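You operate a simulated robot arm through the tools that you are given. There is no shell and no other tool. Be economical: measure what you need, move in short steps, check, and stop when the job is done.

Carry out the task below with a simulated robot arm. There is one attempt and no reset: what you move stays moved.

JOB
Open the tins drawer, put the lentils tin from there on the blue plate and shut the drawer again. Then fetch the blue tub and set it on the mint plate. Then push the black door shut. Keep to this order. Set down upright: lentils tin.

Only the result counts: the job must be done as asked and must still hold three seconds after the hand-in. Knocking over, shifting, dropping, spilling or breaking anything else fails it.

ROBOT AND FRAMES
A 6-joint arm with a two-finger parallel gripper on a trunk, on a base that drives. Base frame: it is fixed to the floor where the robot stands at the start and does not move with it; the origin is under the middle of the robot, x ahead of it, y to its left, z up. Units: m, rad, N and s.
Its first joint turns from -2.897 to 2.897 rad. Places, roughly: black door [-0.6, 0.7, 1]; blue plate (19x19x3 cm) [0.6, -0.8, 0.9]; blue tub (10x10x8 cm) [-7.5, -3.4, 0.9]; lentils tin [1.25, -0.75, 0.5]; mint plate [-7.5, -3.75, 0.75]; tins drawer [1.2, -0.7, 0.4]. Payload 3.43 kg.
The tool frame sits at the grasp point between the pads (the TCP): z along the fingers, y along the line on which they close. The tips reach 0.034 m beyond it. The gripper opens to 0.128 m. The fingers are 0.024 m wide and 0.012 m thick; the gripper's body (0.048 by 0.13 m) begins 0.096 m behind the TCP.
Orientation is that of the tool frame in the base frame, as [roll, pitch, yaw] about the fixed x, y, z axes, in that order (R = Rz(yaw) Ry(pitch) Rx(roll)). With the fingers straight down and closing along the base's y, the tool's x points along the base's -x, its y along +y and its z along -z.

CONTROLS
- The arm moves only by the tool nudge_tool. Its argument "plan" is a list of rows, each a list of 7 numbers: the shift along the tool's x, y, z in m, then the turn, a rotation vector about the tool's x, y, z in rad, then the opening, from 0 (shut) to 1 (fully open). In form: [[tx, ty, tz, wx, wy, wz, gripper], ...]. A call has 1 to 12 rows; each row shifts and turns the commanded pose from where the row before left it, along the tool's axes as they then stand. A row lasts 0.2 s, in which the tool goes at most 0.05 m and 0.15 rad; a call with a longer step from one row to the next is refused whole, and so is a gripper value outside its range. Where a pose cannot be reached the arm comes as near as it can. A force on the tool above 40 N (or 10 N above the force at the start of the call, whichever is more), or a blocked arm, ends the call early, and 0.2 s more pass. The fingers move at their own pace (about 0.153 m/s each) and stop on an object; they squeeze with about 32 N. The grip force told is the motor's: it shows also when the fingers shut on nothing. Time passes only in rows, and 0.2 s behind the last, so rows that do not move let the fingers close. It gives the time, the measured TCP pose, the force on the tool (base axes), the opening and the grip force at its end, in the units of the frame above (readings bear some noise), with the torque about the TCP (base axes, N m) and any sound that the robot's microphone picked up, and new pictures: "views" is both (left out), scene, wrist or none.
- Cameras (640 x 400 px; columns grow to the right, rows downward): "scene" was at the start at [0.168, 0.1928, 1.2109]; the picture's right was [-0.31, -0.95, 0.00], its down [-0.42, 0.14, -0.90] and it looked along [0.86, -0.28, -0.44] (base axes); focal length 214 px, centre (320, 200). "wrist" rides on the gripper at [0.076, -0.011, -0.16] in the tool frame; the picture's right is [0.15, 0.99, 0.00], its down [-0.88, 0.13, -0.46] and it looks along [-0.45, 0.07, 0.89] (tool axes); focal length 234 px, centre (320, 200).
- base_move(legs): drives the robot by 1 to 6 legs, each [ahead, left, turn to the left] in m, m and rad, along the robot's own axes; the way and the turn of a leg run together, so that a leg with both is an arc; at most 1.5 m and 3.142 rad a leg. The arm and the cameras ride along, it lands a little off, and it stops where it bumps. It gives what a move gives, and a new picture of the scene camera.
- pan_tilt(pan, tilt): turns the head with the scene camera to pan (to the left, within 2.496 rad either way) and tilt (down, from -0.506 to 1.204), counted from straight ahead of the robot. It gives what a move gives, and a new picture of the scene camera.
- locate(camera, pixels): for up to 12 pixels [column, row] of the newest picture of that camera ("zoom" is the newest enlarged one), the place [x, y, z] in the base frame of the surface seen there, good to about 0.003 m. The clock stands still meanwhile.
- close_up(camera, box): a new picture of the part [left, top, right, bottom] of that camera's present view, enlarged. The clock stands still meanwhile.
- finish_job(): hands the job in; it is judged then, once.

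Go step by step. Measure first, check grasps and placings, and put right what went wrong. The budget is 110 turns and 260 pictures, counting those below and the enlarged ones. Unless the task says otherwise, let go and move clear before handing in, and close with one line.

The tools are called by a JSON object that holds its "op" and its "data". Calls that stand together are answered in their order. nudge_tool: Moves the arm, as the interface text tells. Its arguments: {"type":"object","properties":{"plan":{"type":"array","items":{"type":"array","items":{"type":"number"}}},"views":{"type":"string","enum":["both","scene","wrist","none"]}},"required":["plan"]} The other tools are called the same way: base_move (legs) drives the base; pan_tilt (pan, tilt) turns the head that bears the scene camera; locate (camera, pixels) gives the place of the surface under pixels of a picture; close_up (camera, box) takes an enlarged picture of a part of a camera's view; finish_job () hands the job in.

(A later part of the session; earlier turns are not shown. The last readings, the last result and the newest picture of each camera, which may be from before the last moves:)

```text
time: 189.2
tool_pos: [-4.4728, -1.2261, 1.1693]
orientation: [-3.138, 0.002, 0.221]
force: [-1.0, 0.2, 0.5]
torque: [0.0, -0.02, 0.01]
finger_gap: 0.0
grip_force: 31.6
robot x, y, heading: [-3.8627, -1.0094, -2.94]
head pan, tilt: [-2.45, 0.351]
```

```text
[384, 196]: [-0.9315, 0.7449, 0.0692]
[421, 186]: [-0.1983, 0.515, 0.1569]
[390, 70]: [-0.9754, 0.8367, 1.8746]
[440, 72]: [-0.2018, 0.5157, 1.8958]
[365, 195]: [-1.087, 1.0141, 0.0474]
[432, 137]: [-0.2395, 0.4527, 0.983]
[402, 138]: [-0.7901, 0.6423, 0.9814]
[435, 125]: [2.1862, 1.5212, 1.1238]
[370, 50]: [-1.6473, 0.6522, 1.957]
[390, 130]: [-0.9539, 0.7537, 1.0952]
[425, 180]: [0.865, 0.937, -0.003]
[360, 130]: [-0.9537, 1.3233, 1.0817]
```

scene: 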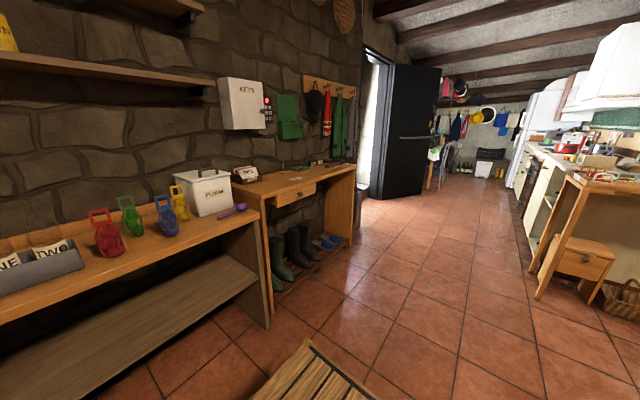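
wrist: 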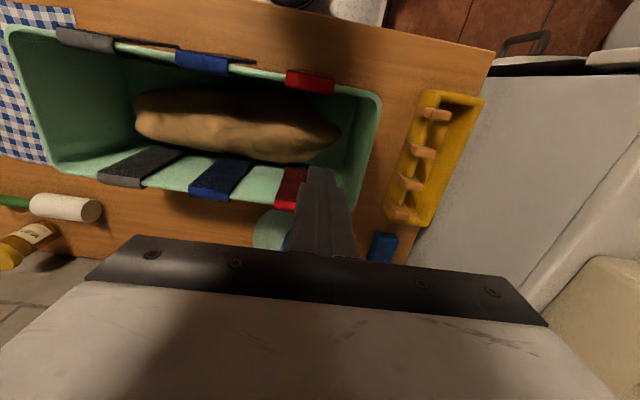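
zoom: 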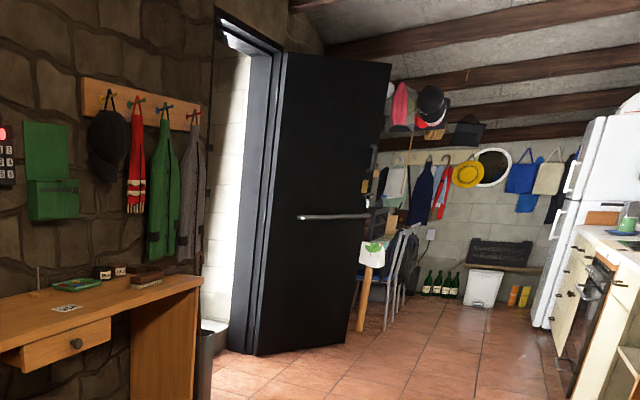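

The leaf is hinged at (−0.95,0.77) with free end at (−0.19,0.51); it must swing ~150° clockwise. I'll get behind its free edge from the +x side and push it ahead of me. Reverse further.

{"op": "base_move", "data": {"legs": [[-1.31, -0.03, 0], [-1.31, -0.03, 0]]}}

{"op": "pan_tilt", "data": {"pan": -2.0, "tilt": 0.5}}

```text
time: 201.9
tool_pos: [-1.9152, -0.6614, 1.1677]
orientation: [-3.138, 0.002, 0.192]
force: [-0.4, -1.0, -0.3]
torque: [-0.03, 0.0, -0.01]
finger_gap: 0.0001
grip_force: 32.5
robot x, y, heading: [-1.2979, -0.4665, -2.971]
head pan, tilt: [-2.45, 0.351]
```

scene: 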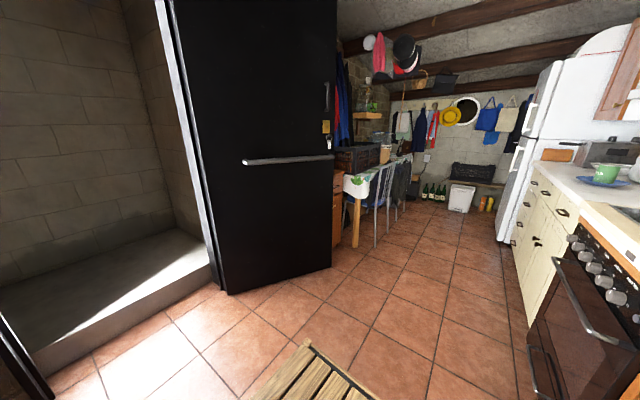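

```text
time: 202.8
tool_pos: [-1.9164, -0.6625, 1.1687]
orientation: [-3.139, 0.001, 0.191]
force: [-0.1, 0.7, -0.9]
torque: [-0.02, 0.0, 0.01]
finger_gap: 0.0004
grip_force: 32.2
robot x, y, heading: [-1.2974, -0.462, -2.969]
head pan, tilt: [-2.0, 0.499]
```

scene: 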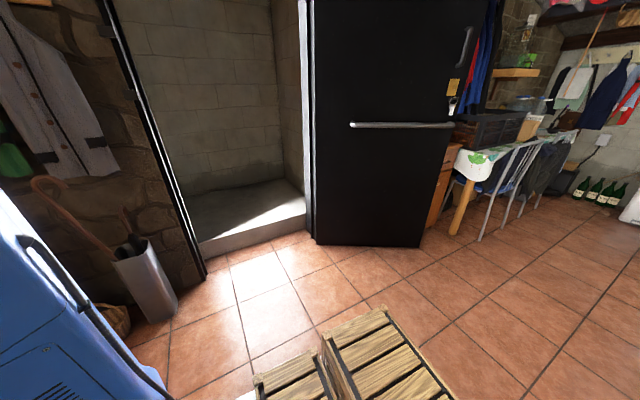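

{"op": "locate", "data": {"camera": "scene", "pixels": [[318, 243], [424, 245], [205, 278], [310, 100], [354, 125], [448, 125], [466, 45], [452, 105], [120, 60], [440, 220], [455, 150], [308, 180]]}}

{"op": "base_move", "data": {"legs": [[-1.0, -0.15, -0.1], [-0.95, -0.08, -0.07]]}}

```text
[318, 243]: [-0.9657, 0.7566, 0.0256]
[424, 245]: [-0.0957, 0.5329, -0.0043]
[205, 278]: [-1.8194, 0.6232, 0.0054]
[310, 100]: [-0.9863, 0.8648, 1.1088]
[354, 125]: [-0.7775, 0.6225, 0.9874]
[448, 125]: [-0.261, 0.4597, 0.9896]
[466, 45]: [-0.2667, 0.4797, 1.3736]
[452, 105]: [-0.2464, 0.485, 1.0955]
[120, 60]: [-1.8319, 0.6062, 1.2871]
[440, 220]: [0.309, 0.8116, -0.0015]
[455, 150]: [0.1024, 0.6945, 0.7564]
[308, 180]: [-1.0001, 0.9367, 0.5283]
```

```text
time: 212.7
tool_pos: [0.001, -0.178, 1.1692]
orientation: [-3.139, 0.002, 0.02]
force: [0.1, 0.5, -0.4]
torque: [0.0, 0.03, -0.03]
finger_gap: 0.0
grip_force: 32.5
robot x, y, heading: [0.6438, -0.0873, 3.14]
head pan, tilt: [-2.0, 0.499]
```

scene: 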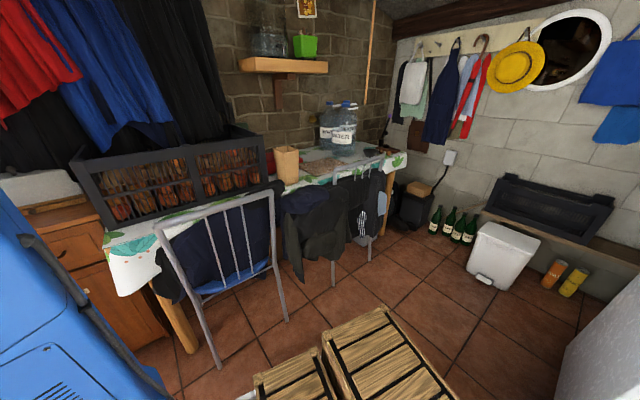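

I'm now past the door at (0.64,−0.09), facing −x. Look at the free edge and the gap behind it.

{"op": "pan_tilt", "data": {"pan": -0.8, "tilt": 0.35}}

```text
time: 214.1
tool_pos: [0.0012, -0.1768, 1.1688]
orientation: [-3.138, 0.002, 0.02]
force: [0.5, -0.1, 0.5]
torque: [0.01, -0.02, -0.01]
finger_gap: 0.0001
grip_force: 31.8
robot x, y, heading: [0.6448, -0.0839, 3.137]
head pan, tilt: [-0.799, 0.351]
```

scene: 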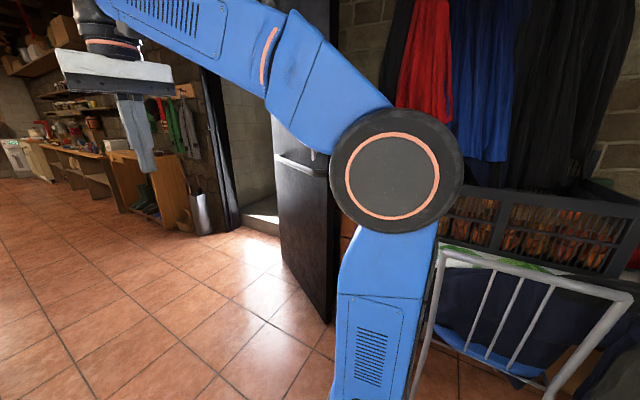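

{"op": "locate", "data": {"camera": "scene", "pixels": [[430, 80], [420, 105], [480, 140], [560, 120], [460, 200], [600, 225], [450, 220], [332, 310], [334, 160], [345, 220], [400, 60], [430, 260]]}}

{"op": "close_up", "data": {"camera": "scene", "box": [260, 60, 480, 330]}}

```text
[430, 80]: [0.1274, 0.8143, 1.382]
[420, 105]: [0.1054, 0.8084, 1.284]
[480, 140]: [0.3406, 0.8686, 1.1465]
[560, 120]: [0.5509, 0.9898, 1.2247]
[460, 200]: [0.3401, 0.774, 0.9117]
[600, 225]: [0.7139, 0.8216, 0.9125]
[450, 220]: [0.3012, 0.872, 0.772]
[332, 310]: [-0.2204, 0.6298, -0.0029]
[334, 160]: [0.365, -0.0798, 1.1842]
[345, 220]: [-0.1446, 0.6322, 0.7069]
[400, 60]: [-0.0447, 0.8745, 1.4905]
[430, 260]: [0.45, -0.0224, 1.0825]
```

```text
1.48 times, centred on (370, 195) of scene
```

zoom: 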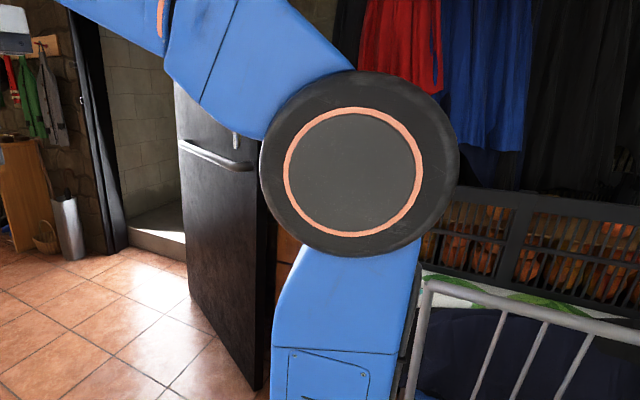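

Clothes hang at y≥0.81 and the dresser front is at y≈0.63 — room behind the free edge at z≈1.3. I back up 0.2 m, extend the arm and turn the tool horizontal pointing −x.

{"op": "base_move", "data": {"legs": [[-0.2, 0, 0]]}}

{"op": "nudge_tool", "data": {"plan": [[-0.045, 0, 0, 0, 0, 0, 0], [-0.045, 0, 0, 0, 0, 0, 0], [-0.045, 0, 0, 0, 0, 0, 0], [-0.045, 0, 0, 0, 0, 0, 0], [-0.045, 0, 0, 0, 0, 0, 0]], "views": "none"}}

{"op": "nudge_tool", "data": {"plan": [[0, 0, 0, 0, -0.15, 0, 0], [0, 0, 0, 0, -0.15, 0, 0], [0, 0, 0, 0, -0.15, 0, 0], [0, 0, 0, 0, -0.15, 0, 0], [0, 0, 0, 0, -0.15, 0, 0], [0, 0, 0, 0, -0.15, 0, 0], [0, 0, 0, 0, -0.15, 0, 0], [0, 0, 0, 0, -0.15, 0, 0], [0, 0, 0, 0, -0.15, 0, 0], [0, 0, 0, 0, -0.15, 0, 0], [0, 0, 0, 0, -0.0708, 0, 0]]}}

```text
time: 215.7
tool_pos: [0.2011, -0.1768, 1.1688]
orientation: [-3.138, 0.003, 0.014]
force: [0.7, 0.4, -0.3]
torque: [0.02, -0.01, 0.02]
finger_gap: 0.0002
grip_force: 32.2
robot x, y, heading: [0.8447, -0.0895, 3.132]
head pan, tilt: [-0.799, 0.351]
```

scene: 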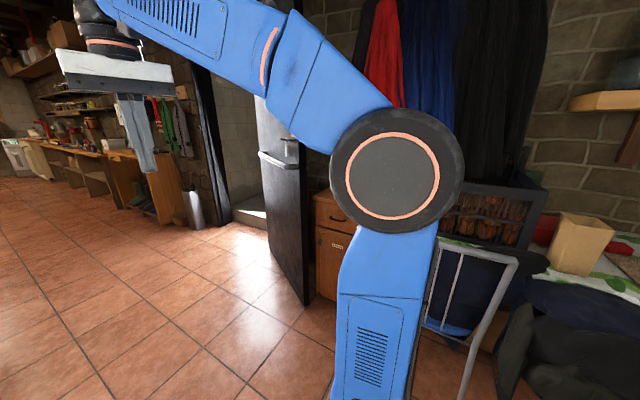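

```text
time: 216.9
tool_pos: [-0.0165, -0.1778, 1.1426]
orientation: [-3.138, 0.009, 0.013]
force: [0.3, 0.5, 1.2]
torque: [-0.02, 0.14, 0.03]
finger_gap: 0.0
grip_force: 32.1
out of reach, approached as far as the arm can: row 3, 4, 5
robot x, y, heading: [0.8423, -0.0854, 3.137]
head pan, tilt: [-0.799, 0.351]
```

```text
time: 219.3
tool_pos: [-0.0162, -0.1768, 1.1404]
orientation: [-1.421, 1.568, 1.738]
force: [0.2, 0.4, -0.4]
torque: [-0.01, -0.01, 0.01]
finger_gap: 0.0
grip_force: 31.5
robot x, y, heading: [0.8453, -0.0856, 3.131]
head pan, tilt: [-0.799, 0.351]
```

scene: 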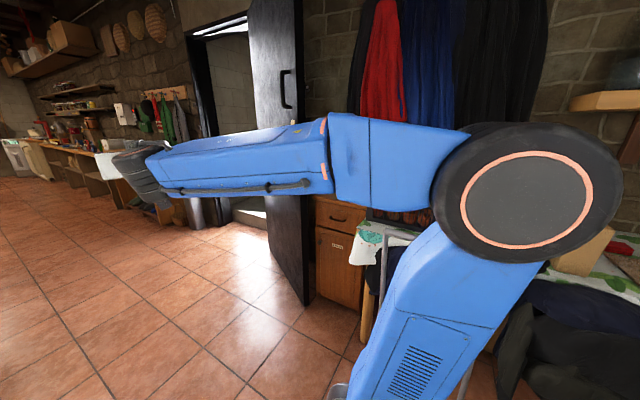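
wrist: 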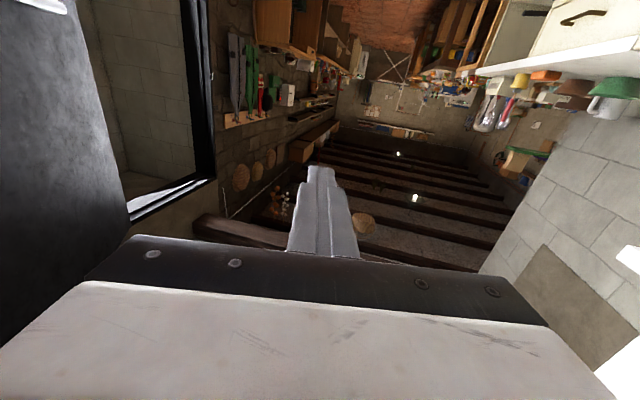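

Tool now points −x at z 1.14. Measure the leaf's free edge and things behind it.

{"op": "locate", "data": {"camera": "scene", "pixels": [[296, 60], [301, 60], [299, 100], [305, 280], [312, 60], [330, 60], [320, 250], [340, 200], [345, 60], [380, 60], [300, 20], [287, 90]]}}

{"op": "close_up", "data": {"camera": "scene", "box": [240, 0, 400, 120]}}

```text
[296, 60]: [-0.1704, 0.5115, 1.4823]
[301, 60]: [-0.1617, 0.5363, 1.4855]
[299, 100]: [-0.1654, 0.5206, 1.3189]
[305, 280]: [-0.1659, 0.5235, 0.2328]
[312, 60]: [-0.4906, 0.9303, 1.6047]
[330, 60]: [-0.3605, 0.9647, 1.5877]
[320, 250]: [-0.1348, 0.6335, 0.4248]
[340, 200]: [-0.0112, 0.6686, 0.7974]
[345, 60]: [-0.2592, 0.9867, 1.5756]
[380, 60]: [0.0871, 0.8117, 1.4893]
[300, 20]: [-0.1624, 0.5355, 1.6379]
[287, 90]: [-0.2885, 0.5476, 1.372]
```

```text
3.33 times, centred on (320, 60) of scene
```

zoom: 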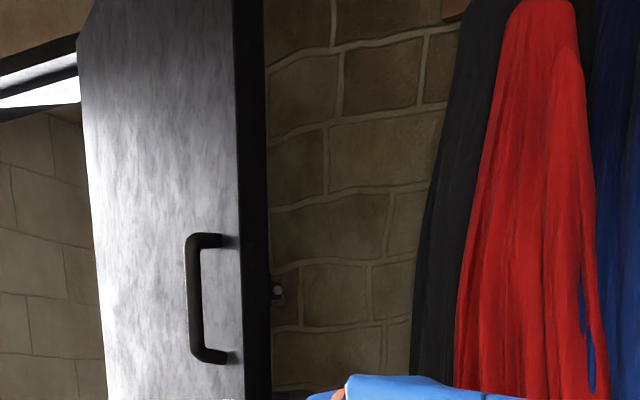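

Back corner of the edge is at (−0.16,0.54). Swing the tool sideways, staying at x≈0.0, up to z≈1.25.

{"op": "nudge_tool", "data": {"plan": [[-0.012, -0.048, -0.004, 0, 0, 0, 0], [-0.012, -0.048, -0.004, 0, 0, 0, 0], [-0.012, -0.048, -0.004, 0, 0, 0, 0], [-0.012, -0.048, -0.004, 0, 0, 0, 0], [-0.012, -0.048, -0.004, 0, 0, 0, 0], [-0.012, -0.048, -0.004, 0, 0, 0, 0], [-0.012, -0.048, -0.004, 0, 0, 0, 0], [-0.012, -0.048, -0.004, 0, 0, 0, 0], [-0.012, -0.048, -0.004, 0, 0, 0, 0]]}}

```text
time: 221.3
tool_pos: [0.0145, 0.2528, 1.2511]
orientation: [-1.198, 1.564, 1.961]
force: [-0.2, -0.7, 0.8]
torque: [0.04, -0.03, -0.03]
finger_gap: 0.0
grip_force: 31.8
out of reach, approached as far as the arm can: row 4
robot x, y, heading: [0.8458, -0.0912, 3.139]
head pan, tilt: [-0.799, 0.351]
```

scene: 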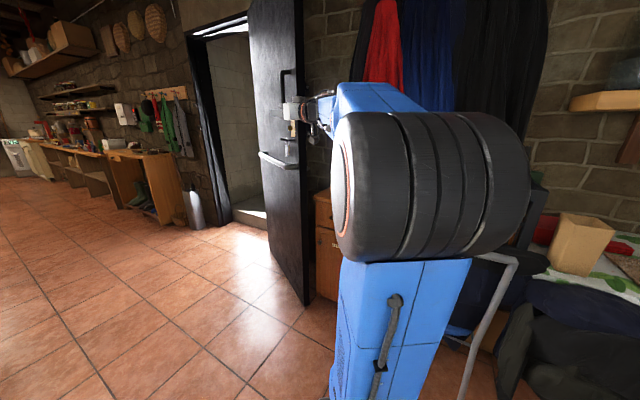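
wrist: 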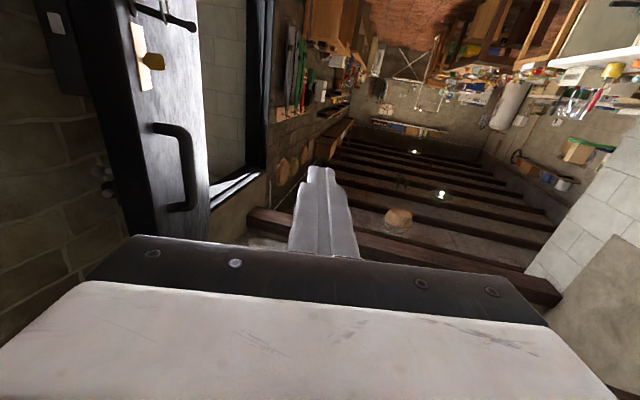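

Clear. Continue sideways to y≈0.62.

{"op": "nudge_tool", "data": {"plan": [[0, -0.046, -0.002, 0, 0, 0, 0], [0, -0.046, -0.002, 0, 0, 0, 0], [0, -0.046, -0.002, 0, 0, 0, 0], [0, -0.046, -0.002, 0, 0, 0, 0], [0, -0.046, -0.002, 0, 0, 0, 0], [0, -0.046, -0.002, 0, 0, 0, 0], [0, -0.046, -0.002, 0, 0, 0, 0], [0, -0.046, -0.002, 0, 0, 0, 0]]}}

```text
time: 223.1
tool_pos: [0.0242, 0.6228, 1.2542]
orientation: [-1.245, 1.563, 1.916]
force: [0.3, -0.3, 1.8]
torque: [-0.03, -0.09, -0.1]
finger_gap: 0.0001
grip_force: 32.2
robot x, y, heading: [0.8442, -0.0893, 3.133]
head pan, tilt: [-0.799, 0.351]
```

scene: 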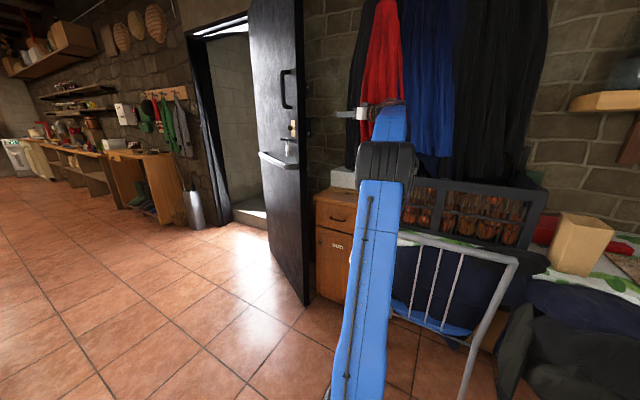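
wrist: 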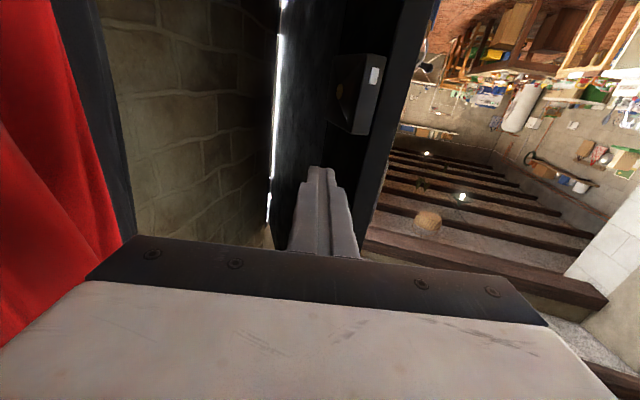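

The tool is aimed behind the leaf; a lock box is on the leaf's back at (360,95). Measure.

{"op": "locate", "data": {"camera": "wrist", "pixels": [[360, 95], [360, 130], [375, 75], [330, 100], [395, 120], [375, 180], [300, 120], [335, 180], [200, 150], [350, 60]]}}

```text
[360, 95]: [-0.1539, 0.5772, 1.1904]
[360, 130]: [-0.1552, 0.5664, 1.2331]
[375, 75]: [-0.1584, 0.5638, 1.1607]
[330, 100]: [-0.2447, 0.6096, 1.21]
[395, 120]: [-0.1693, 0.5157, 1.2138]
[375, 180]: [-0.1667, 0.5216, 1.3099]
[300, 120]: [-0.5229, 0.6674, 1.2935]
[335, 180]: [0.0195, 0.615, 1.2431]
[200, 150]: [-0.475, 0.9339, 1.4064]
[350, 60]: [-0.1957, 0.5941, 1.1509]
```

Lock box spans z 1.13–1.235, so I raise to z 1.30 and drive ahead 0.21 to bring the fingers behind the edge.

{"op": "nudge_tool", "data": {"plan": [[-0.024, 0, 0, 0, 0, 0, 0], [-0.024, 0, 0, 0, 0, 0, 0]], "views": "none"}}

{"op": "base_move", "data": {"legs": [[0.21, 0, 0]]}}

{"op": "nudge_tool", "data": {"plan": [[0, 0, 0, 0, 0, 0, 0]], "views": "wrist"}}

```text
time: 223.7
tool_pos: [0.0256, 0.6258, 1.3013]
orientation: [-1.436, 1.566, 1.722]
force: [-0.2, 0.2, 0.1]
torque: [0.01, 0.05, 0.0]
finger_gap: 0.0002
grip_force: 31.9
robot x, y, heading: [0.8432, -0.0854, 3.132]
head pan, tilt: [-0.799, 0.351]
```

```text
time: 225.4
tool_pos: [-0.1869, 0.6264, 1.3016]
orientation: [-1.407, 1.567, 1.75]
force: [-0.5, 0.8, -0.1]
torque: [-0.03, -0.01, 0.01]
finger_gap: 0.0002
grip_force: 32.0
robot x, y, heading: [0.6307, -0.0869, 3.135]
head pan, tilt: [-0.799, 0.351]
```

scene: 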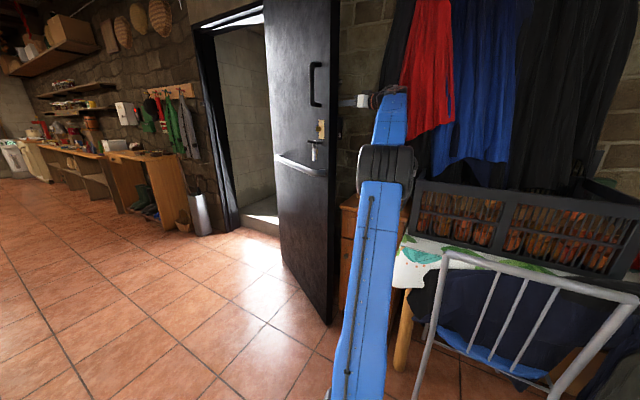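

```text
time: 225.8
tool_pos: [-0.1873, 0.6273, 1.3007]
orientation: [-1.412, 1.567, 1.743]
force: [0.6, 0.4, 0.3]
torque: [0.01, 0.01, 0.04]
finger_gap: 0.0
grip_force: 31.5
robot x, y, heading: [0.6341, -0.0845, 3.133]
head pan, tilt: [-0.799, 0.351]
```

wrist: 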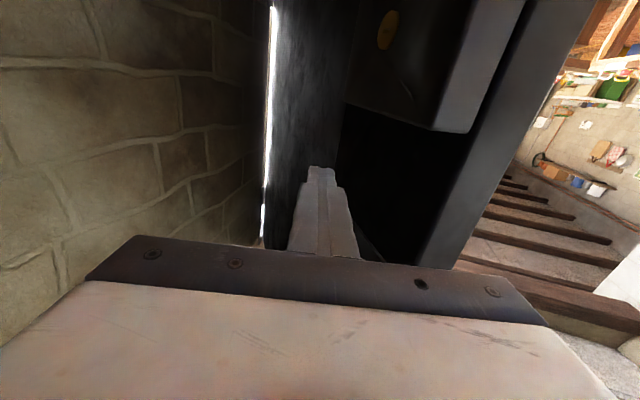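

Fingers are behind the leaf. Pull it open along an arc about the hinge (tip radius ~0.745 m).

{"op": "nudge_tool", "data": {"plan": [[0, 0.0377, 0.0103, 0, 0, 0, 0], [0, 0.0377, 0.0103, 0, 0, 0, 0], [0, 0.0377, 0.0103, 0, 0, 0, 0], [0, 0.0392, 0.0183, 0, 0, 0, 0], [0, 0.0392, 0.0183, 0, 0, 0, 0], [0, 0.0392, 0.0183, 0, 0, 0, 0]]}}

```text
time: 227.2
tool_pos: [-0.2683, 0.3948, 1.2985]
orientation: [-1.534, 1.567, 1.623]
force: [0.1, -0.4, -0.1]
torque: [0.02, 0.03, 0.04]
finger_gap: 0.0001
grip_force: 31.6
robot x, y, heading: [0.6342, -0.0856, 3.13]
head pan, tilt: [-0.799, 0.351]
```

scene: 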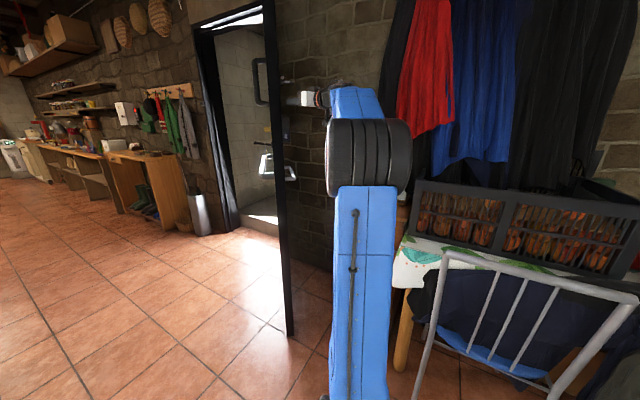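
wrist: 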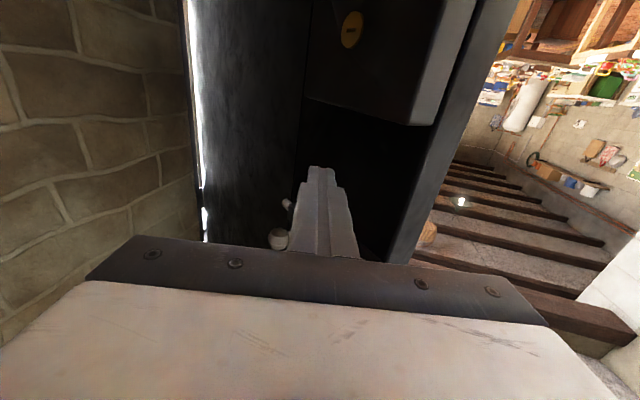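

The door swings freely. Continue along the arc.

{"op": "nudge_tool", "data": {"plan": [[0, 0.0355, 0.0247, 0, 0, 0, 0], [0, 0.0355, 0.0247, 0, 0, 0, 0], [0, 0.0355, 0.0247, 0, 0, 0, 0], [0, 0.0307, 0.0307, 0, 0, 0, 0], [0, 0.0307, 0.0307, 0, 0, 0, 0], [0, 0.0307, 0.0307, 0, 0, 0, 0], [0, 0.0247, 0.0355, 0, 0, 0, 0], [0, 0.0247, 0.0355, 0, 0, 0, 0], [0, 0.0247, 0.0355, 0, 0, 0, 0]]}}

```text
time: 229.2
tool_pos: [-0.5365, 0.1204, 1.3017]
orientation: [-1.036, 1.566, 2.12]
force: [1.4, -0.3, 0.2]
torque: [0.01, -0.09, 0.02]
finger_gap: 0.0
grip_force: 32.5
robot x, y, heading: [0.6304, -0.0881, 3.129]
head pan, tilt: [-0.799, 0.351]
```

scene: 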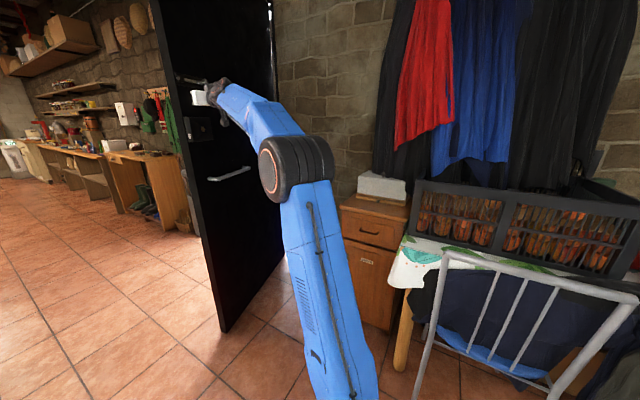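
wrist: 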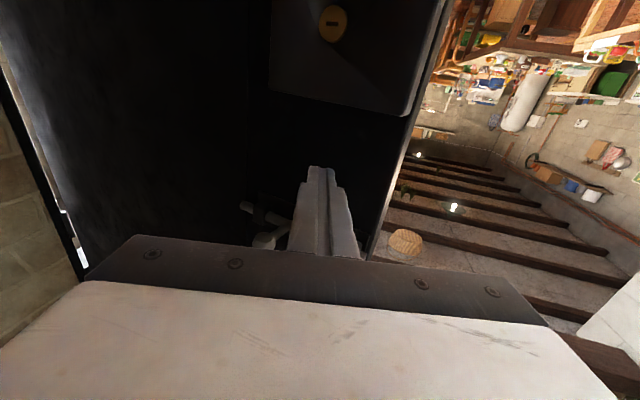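

Door is at about −65°. Now push by driving ahead (−x), following the arc.

{"op": "base_move", "data": {"legs": [[0.38, 0.09, 0]]}}

{"op": "base_move", "data": {"legs": [[0.36, -0.1, 0]]}}

```text
time: 231.6
tool_pos: [-0.9173, 0.0425, 1.3006]
orientation: [-1.394, 1.568, 1.756]
force: [-0.3, -0.4, 0.4]
torque: [0.02, -0.01, 0.02]
finger_gap: 0.0
grip_force: 32.3
robot x, y, heading: [0.2502, -0.1707, 3.129]
head pan, tilt: [-0.799, 0.351]
```

scene: 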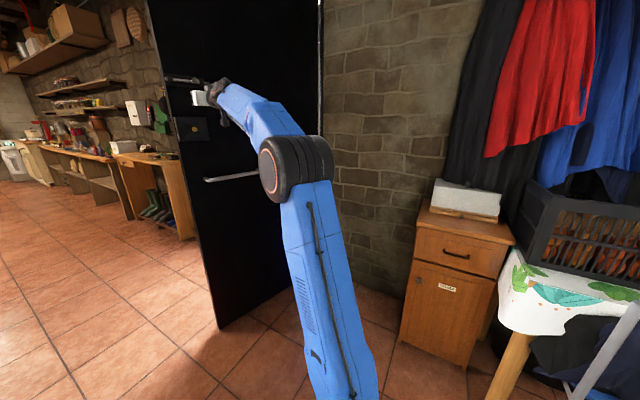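

```text
time: 234.0
tool_pos: [-1.2769, 0.1548, 1.3005]
orientation: [-1.389, 1.567, 1.755]
force: [0.8, -0.6, 0.5]
torque: [0.0, 0.01, 0.04]
finger_gap: 0.0
grip_force: 32.0
robot x, y, heading: [-0.1119, -0.0594, 3.116]
head pan, tilt: [-0.799, 0.351]
```

scene: 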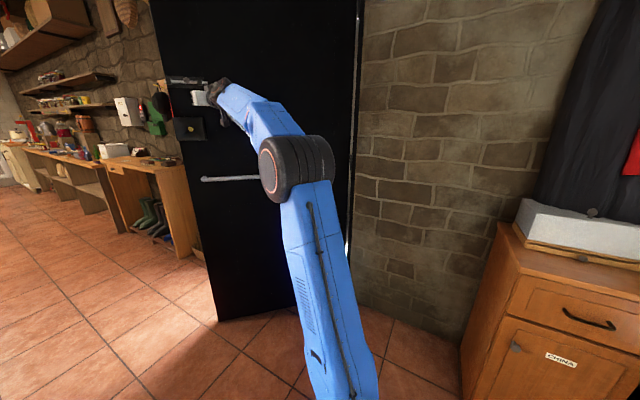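

Now combine turning right with driving, so the tip keeps following the closing arc (to about −150°).

{"op": "base_move", "data": {"legs": [[0.1036, 0.07, -0.13], [0.0936, 0.0826, -0.13]]}}

{"op": "base_move", "data": {"legs": [[0.082, 0.094, -0.13], [0.0692, 0.104, -0.13]]}}

```text
time: 236.1
tool_pos: [-1.4031, 0.3331, 1.301]
orientation: [-1.385, 1.567, 1.492]
force: [0.1, -0.1, 0.7]
torque: [-0.03, 0.03, -0.01]
finger_gap: 0.0
grip_force: 32.0
robot x, y, heading: [-0.3335, -0.1843, 2.856]
head pan, tilt: [-0.799, 0.351]
```

scene: 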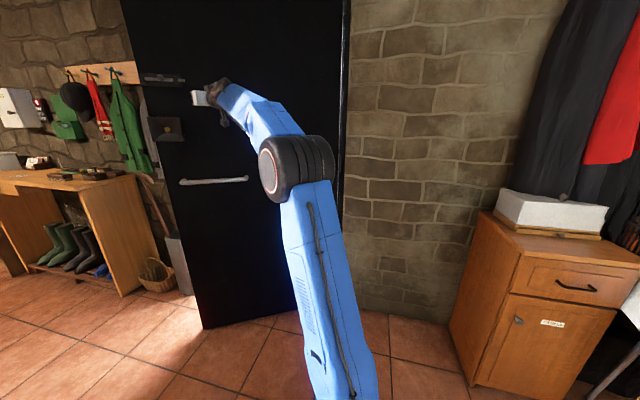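

```text
time: 238.2
tool_pos: [-1.4503, 0.4711, 1.3]
orientation: [-1.372, 1.568, 1.248]
force: [-0.5, -0.5, -0.3]
torque: [0.01, -0.01, 0.01]
finger_gap: 0.0
grip_force: 32.2
robot x, y, heading: [-0.5475, -0.3026, 2.601]
head pan, tilt: [-0.799, 0.351]
```

scene: 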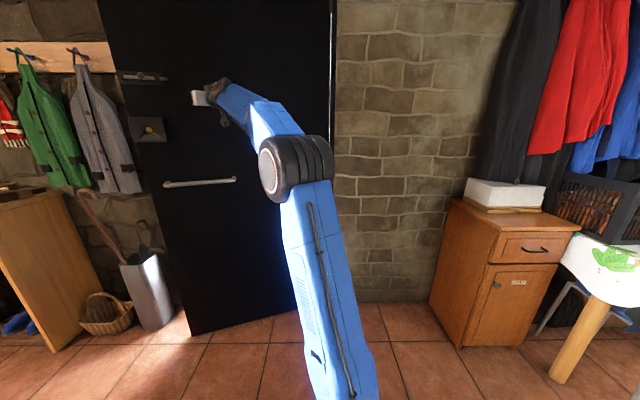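

Nearly shut (about −152°). Push the remaining ~15 cm in steps, with base translation.

{"op": "base_move", "data": {"legs": [[0.083, -0.061, -0.03]]}}

{"op": "nudge_tool", "data": {"plan": [[0, 0, 0, 0, 0, 0, 0]], "views": "wrist"}}

```text
time: 239.1
tool_pos: [-1.4515, 0.4892, 1.2995]
orientation: [-2.301, 1.567, 0.314]
force: [-0.2, 0.0, 0.0]
torque: [0.01, 0.01, -0.01]
finger_gap: 0.0
grip_force: 31.2
robot x, y, heading: [-0.5528, -0.2852, 2.591]
head pan, tilt: [-0.799, 0.351]
stopped in leg 1: the force on the tool passed its limit (the readings are from after the stop); the commanded pose is now the measured one
```

scene: 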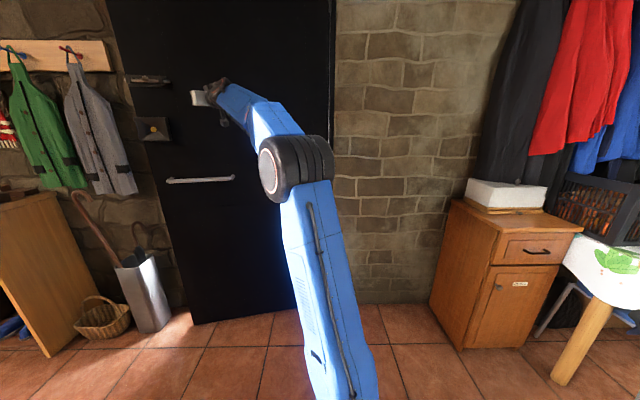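

```text
time: 239.4
tool_pos: [-1.4526, 0.4895, 1.2993]
orientation: [-2.317, 1.568, 0.299]
force: [-0.5, -0.4, 0.9]
torque: [0.0, -0.02, -0.01]
finger_gap: 0.0
grip_force: 31.9
robot x, y, heading: [-0.555, -0.2867, 2.589]
head pan, tilt: [-0.799, 0.351]
```

wrist: 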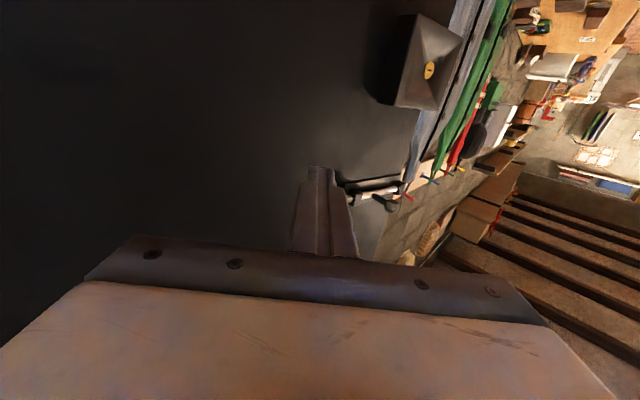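

The push met >40 N near a sliding bolt (wrist (370,187)). Measure the leaf's position and what's at the tip.

{"op": "locate", "data": {"camera": "wrist", "pixels": [[345, 185], [375, 187], [400, 185], [318, 168], [250, 150], [400, 150], [385, 205], [420, 80], [100, 100], [355, 200]]}}

{"op": "close_up", "data": {"camera": "wrist", "box": [260, 100, 460, 260]}}

{"op": "close_up", "data": {"camera": "scene", "box": [90, 30, 290, 330]}}

```text
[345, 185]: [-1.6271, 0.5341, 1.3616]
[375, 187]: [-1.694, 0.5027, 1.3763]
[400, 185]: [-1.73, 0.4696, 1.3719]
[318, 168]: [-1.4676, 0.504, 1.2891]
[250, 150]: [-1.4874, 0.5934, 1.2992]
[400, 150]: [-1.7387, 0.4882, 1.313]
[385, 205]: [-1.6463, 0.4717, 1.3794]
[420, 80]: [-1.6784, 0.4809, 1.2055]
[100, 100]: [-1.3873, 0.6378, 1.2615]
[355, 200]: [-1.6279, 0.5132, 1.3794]
```

```text
2.50 times, centred on (360, 180) of wrist
```

zoom: 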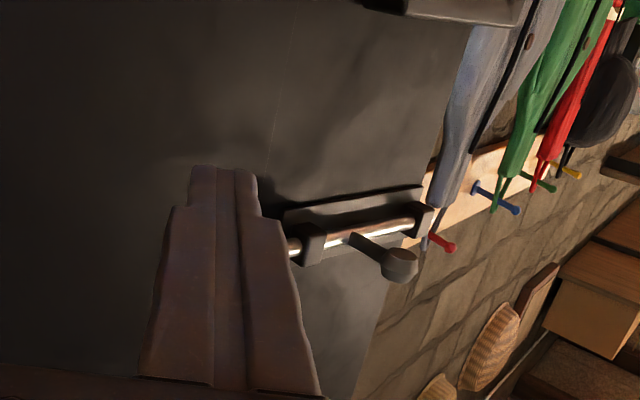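

```text
1.33 times, centred on (190, 180) of scene
```

zoom: 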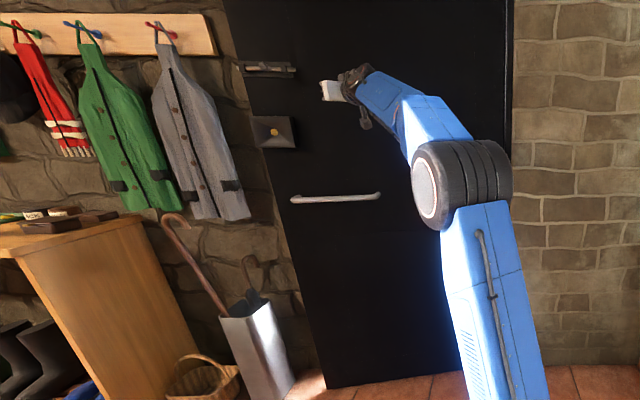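

Leaf is ~10° from shut. Try gentle pushing with the arm and watch the force.

{"op": "nudge_tool", "data": {"plan": [[0, -0.0058, 0.0081, 0, 0, 0, 0], [0, -0.0058, 0.0081, 0, 0, 0, 0], [0, -0.0058, 0.0081, 0, 0, 0, 0], [0, -0.0058, 0.0081, 0, 0, 0, 0]], "views": "wrist"}}

```text
time: 240.4
tool_pos: [-1.4668, 0.5257, 1.3]
orientation: [-2.22, 1.567, 0.396]
force: [0.5, -0.4, -0.1]
torque: [-0.01, 0.03, -0.04]
finger_gap: 0.0
grip_force: 32.3
robot x, y, heading: [-0.554, -0.2869, 2.589]
head pan, tilt: [-0.799, 0.351]
```

wrist: 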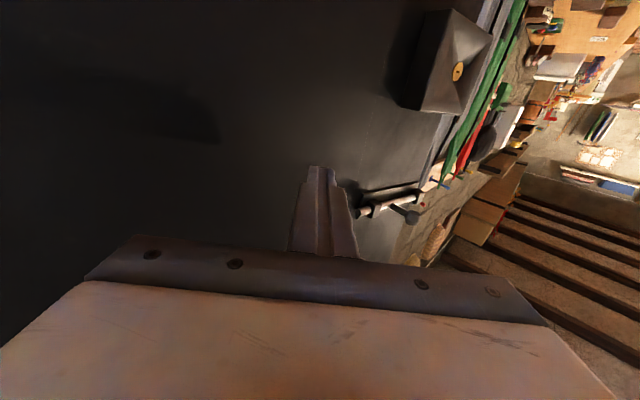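

No resistance; continue pushing.

{"op": "nudge_tool", "data": {"plan": [[0, -0.007, 0.0098, 0, 0, 0, 0], [0, -0.007, 0.0098, 0, 0, 0, 0], [0, -0.007, 0.0098, 0, 0, 0, 0], [0, -0.007, 0.0098, 0, 0, 0, 0], [0, -0.007, 0.0098, 0, 0, 0, 0], [0, -0.007, 0.0098, 0, 0, 0, 0]]}}

{"op": "locate", "data": {"camera": "wrist", "pixels": [[250, 150], [100, 100], [380, 160], [420, 60], [318, 168], [440, 190], [435, 150]]}}

```text
time: 241.8
tool_pos: [-1.4968, 0.5913, 1.2995]
orientation: [-2.06, 1.568, 0.56]
force: [0.7, 0.1, 0.9]
torque: [-0.05, -0.02, -0.04]
finger_gap: 0.0
grip_force: 32.0
robot x, y, heading: [-0.556, -0.2899, 2.59]
head pan, tilt: [-0.799, 0.351]
```

scene: 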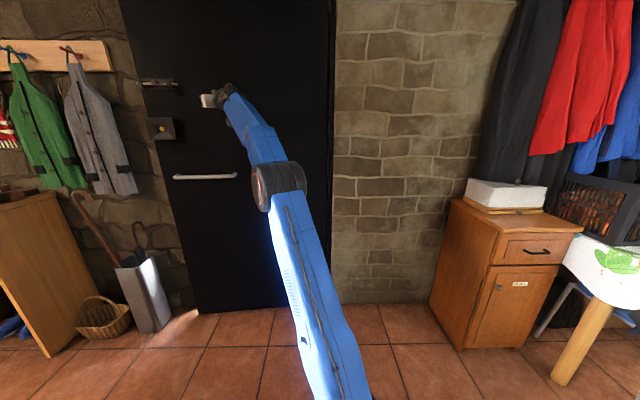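
wrist: 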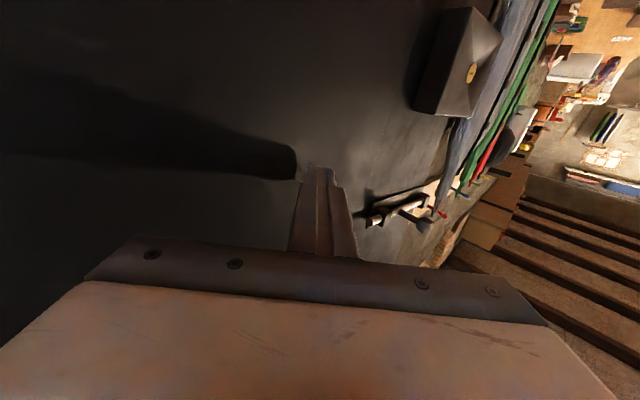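

```text
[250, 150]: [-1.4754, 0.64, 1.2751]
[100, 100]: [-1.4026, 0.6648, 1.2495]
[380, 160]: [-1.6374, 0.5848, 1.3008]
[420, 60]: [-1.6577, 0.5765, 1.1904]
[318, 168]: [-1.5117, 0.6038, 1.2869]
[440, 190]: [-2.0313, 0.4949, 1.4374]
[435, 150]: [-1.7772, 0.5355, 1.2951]
```

About 5° left. Continue.

{"op": "nudge_tool", "data": {"plan": [[0, -0.008, 0.0088, 0, 0, 0, 0], [0, -0.008, 0.0088, 0, 0, 0, 0], [0, -0.008, 0.0088, 0, 0, 0, 0], [0, -0.008, 0.0088, 0, 0, 0, 0], [0, -0.008, 0.0088, 0, 0, 0, 0], [0, -0.008, 0.0088, 0, 0, 0, 0]]}}

{"op": "locate", "data": {"camera": "wrist", "pixels": [[250, 150], [100, 100], [380, 160], [400, 150], [318, 168], [440, 190], [435, 150]]}}

```text
time: 243.2
tool_pos: [-1.5031, 0.6516, 1.2831]
orientation: [-2.337, 1.568, 0.28]
force: [0.0, 0.3, 0.3]
torque: [-0.03, -0.03, 0.0]
finger_gap: 0.0
grip_force: 31.9
out of reach, approached as far as the arm can: row 4, 5, 6
robot x, y, heading: [-0.5561, -0.2914, 2.595]
head pan, tilt: [-0.799, 0.351]
```

scene: 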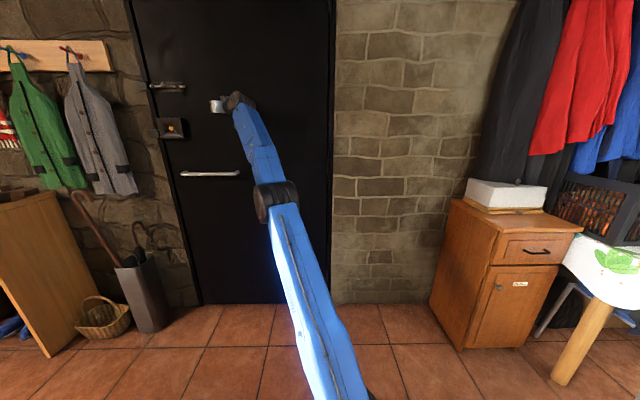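
wrist: 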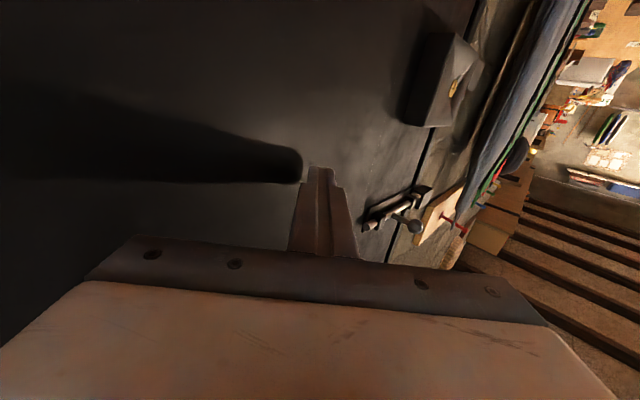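

```text
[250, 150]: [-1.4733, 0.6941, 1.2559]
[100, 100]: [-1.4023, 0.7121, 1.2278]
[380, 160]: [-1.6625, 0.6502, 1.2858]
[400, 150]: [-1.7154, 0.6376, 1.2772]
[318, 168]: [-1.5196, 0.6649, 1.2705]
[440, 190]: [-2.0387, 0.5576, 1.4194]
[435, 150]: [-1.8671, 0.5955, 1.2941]
```

Leaf slope now 0.238, same as the wall (0.235): practically shut. Push a little more with the base to make sure it's fully home.

{"op": "base_move", "data": {"legs": [[0.028, -0.028, 0]]}}

{"op": "close_up", "data": {"camera": "scene", "box": [110, 0, 350, 320]}}

```text
time: 244.0
tool_pos: [-1.5029, 0.6568, 1.2835]
orientation: [-2.922, 1.565, -0.297]
force: [8.7, -7.5, -2.7]
torque: [-0.03, -0.03, -0.01]
finger_gap: 0.0
grip_force: 31.4
robot x, y, heading: [-0.5543, -0.2802, 2.589]
head pan, tilt: [-0.799, 0.351]
stopped in leg 1: the force on the tool passed its limit (the readings are from after the stop); the commanded pose is now the measured one
```

scene: 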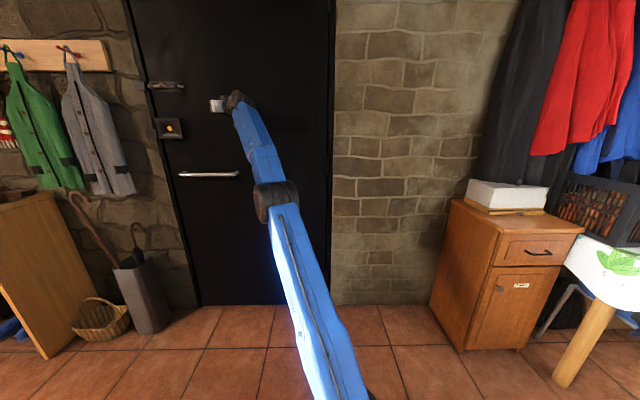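

```text
1.25 times, centred on (230, 160) of scene
```

zoom: 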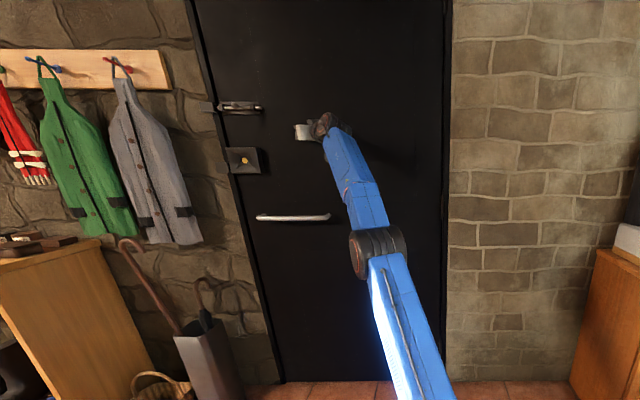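

Firm resistance. Check the leaf/frame gap closely.

{"op": "nudge_tool", "data": {"plan": [[0, 0.003, -0.012, 0, 0, 0, 0], [0, 0.01, -0.03, 0, 0, 0, 0], [0, 0.01, -0.035, 0, 0, 0, 0], [0, 0.01, -0.035, 0, 0, 0, 0]], "views": "both"}}

{"op": "locate", "data": {"camera": "wrist", "pixels": [[100, 100], [250, 150], [380, 130], [420, 130], [400, 60], [450, 130], [440, 110]]}}

{"op": "close_up", "data": {"camera": "scene", "box": [120, 60, 240, 180]}}

```text
time: 245.0
tool_pos: [-1.4223, 0.5743, 1.2819]
orientation: [-3.055, 1.561, -0.433]
force: [-0.3, 0.4, -0.9]
torque: [0.05, 0.14, 0.01]
finger_gap: 0.0
grip_force: 32.1
robot x, y, heading: [-0.5575, -0.2802, 2.59]
head pan, tilt: [-0.799, 0.351]
```

scene: 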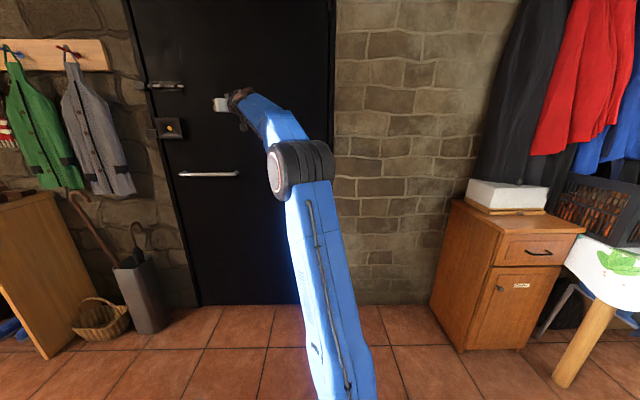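
wrist: 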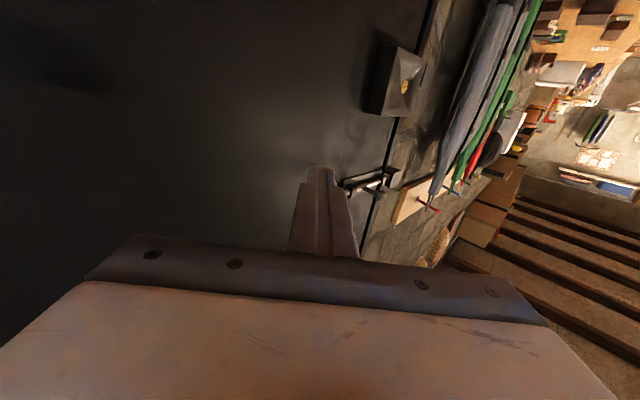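

```text
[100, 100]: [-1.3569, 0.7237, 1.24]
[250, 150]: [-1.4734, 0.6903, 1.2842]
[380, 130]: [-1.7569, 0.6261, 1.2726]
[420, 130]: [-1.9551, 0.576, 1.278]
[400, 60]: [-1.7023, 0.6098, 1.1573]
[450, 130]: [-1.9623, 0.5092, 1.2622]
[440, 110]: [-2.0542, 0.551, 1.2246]
```

```text
3.33 times, centred on (180, 120) of scene
```

zoom: 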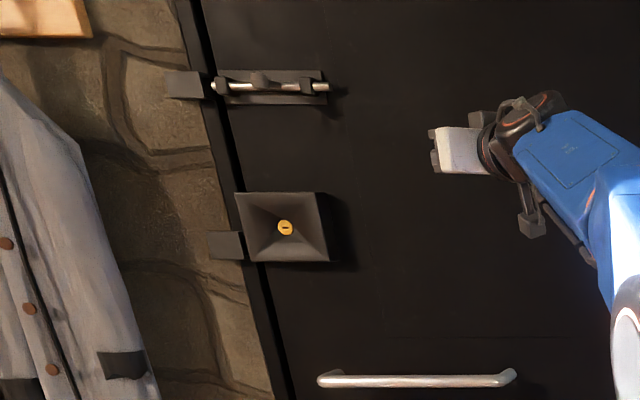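

The latch parts line up with their keepers. For certainty I move nearer and press once more close to the free edge (between bolt and lock box, z≈1.30).

{"op": "base_move", "data": {"legs": [[0.165, 0.13, 0]]}}

{"op": "nudge_tool", "data": {"plan": [[-0.01, -0.012, 0.013, 0, 0, 0, 0], [-0.008, -0.012, 0.013, 0, 0, 0, 0], [0, -0.012, 0.013, 0, 0, 0, 0], [0, -0.009, 0.009, 0, 0, 0, 0], [0, -0.007, 0.007, 0, 0, 0, 0], [0, -0.007, 0.007, 0, 0, 0, 0], [0, -0.007, 0.007, 0, 0, 0, 0], [0, -0.007, 0.007, 0, 0, 0, 0]]}}

```text
time: 246.7
tool_pos: [-1.6305, 0.55, 1.282]
orientation: [-2.962, 1.562, -0.339]
force: [0.9, 0.6, 1.0]
torque: [-0.01, 0.03, -0.01]
finger_gap: 0.0004
grip_force: 31.5
robot x, y, heading: [-0.7672, -0.3044, 2.588]
head pan, tilt: [-0.799, 0.351]
```

scene: 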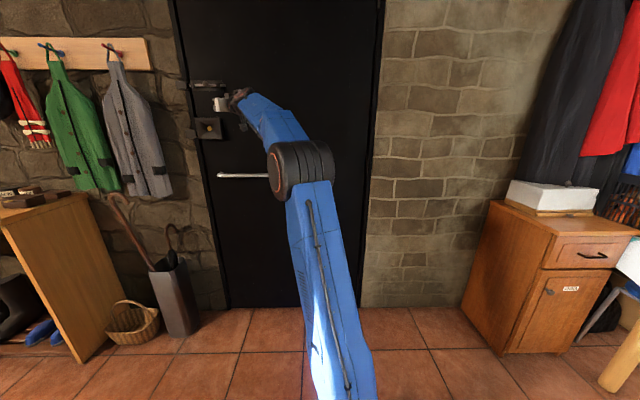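

```text
time: 247.9
tool_pos: [-1.6528, 0.6201, 1.2991]
orientation: [-2.915, 1.561, -0.292]
force: [4.7, -7.1, -2.4]
torque: [0.0, -0.02, 0.05]
finger_gap: 0.0002
grip_force: 31.6
robot x, y, heading: [-0.7681, -0.3016, 2.589]
head pan, tilt: [-0.799, 0.351]
stopped in row 6: the force on the tool passed its limit (the readings are from after the stop); the commanded pose is now the measured one
```

scene: 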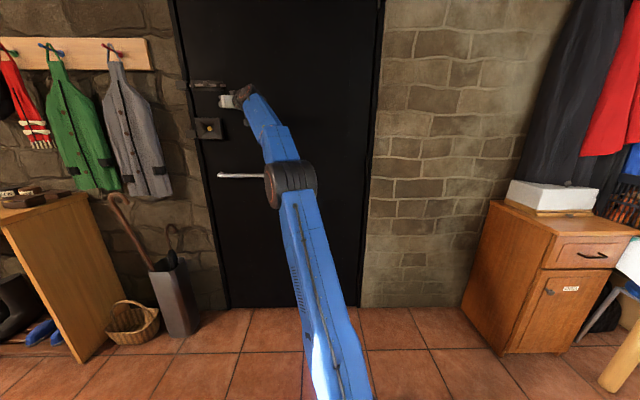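
wrist: 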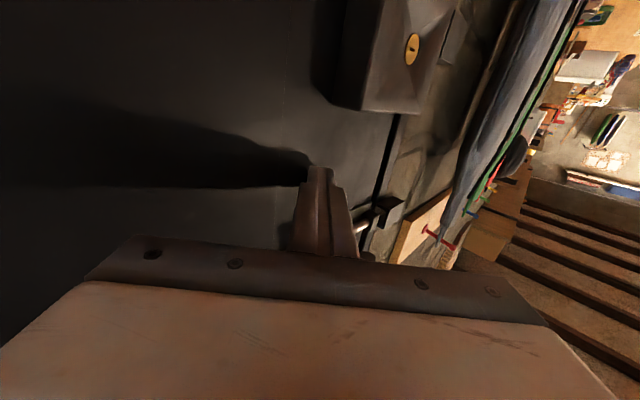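

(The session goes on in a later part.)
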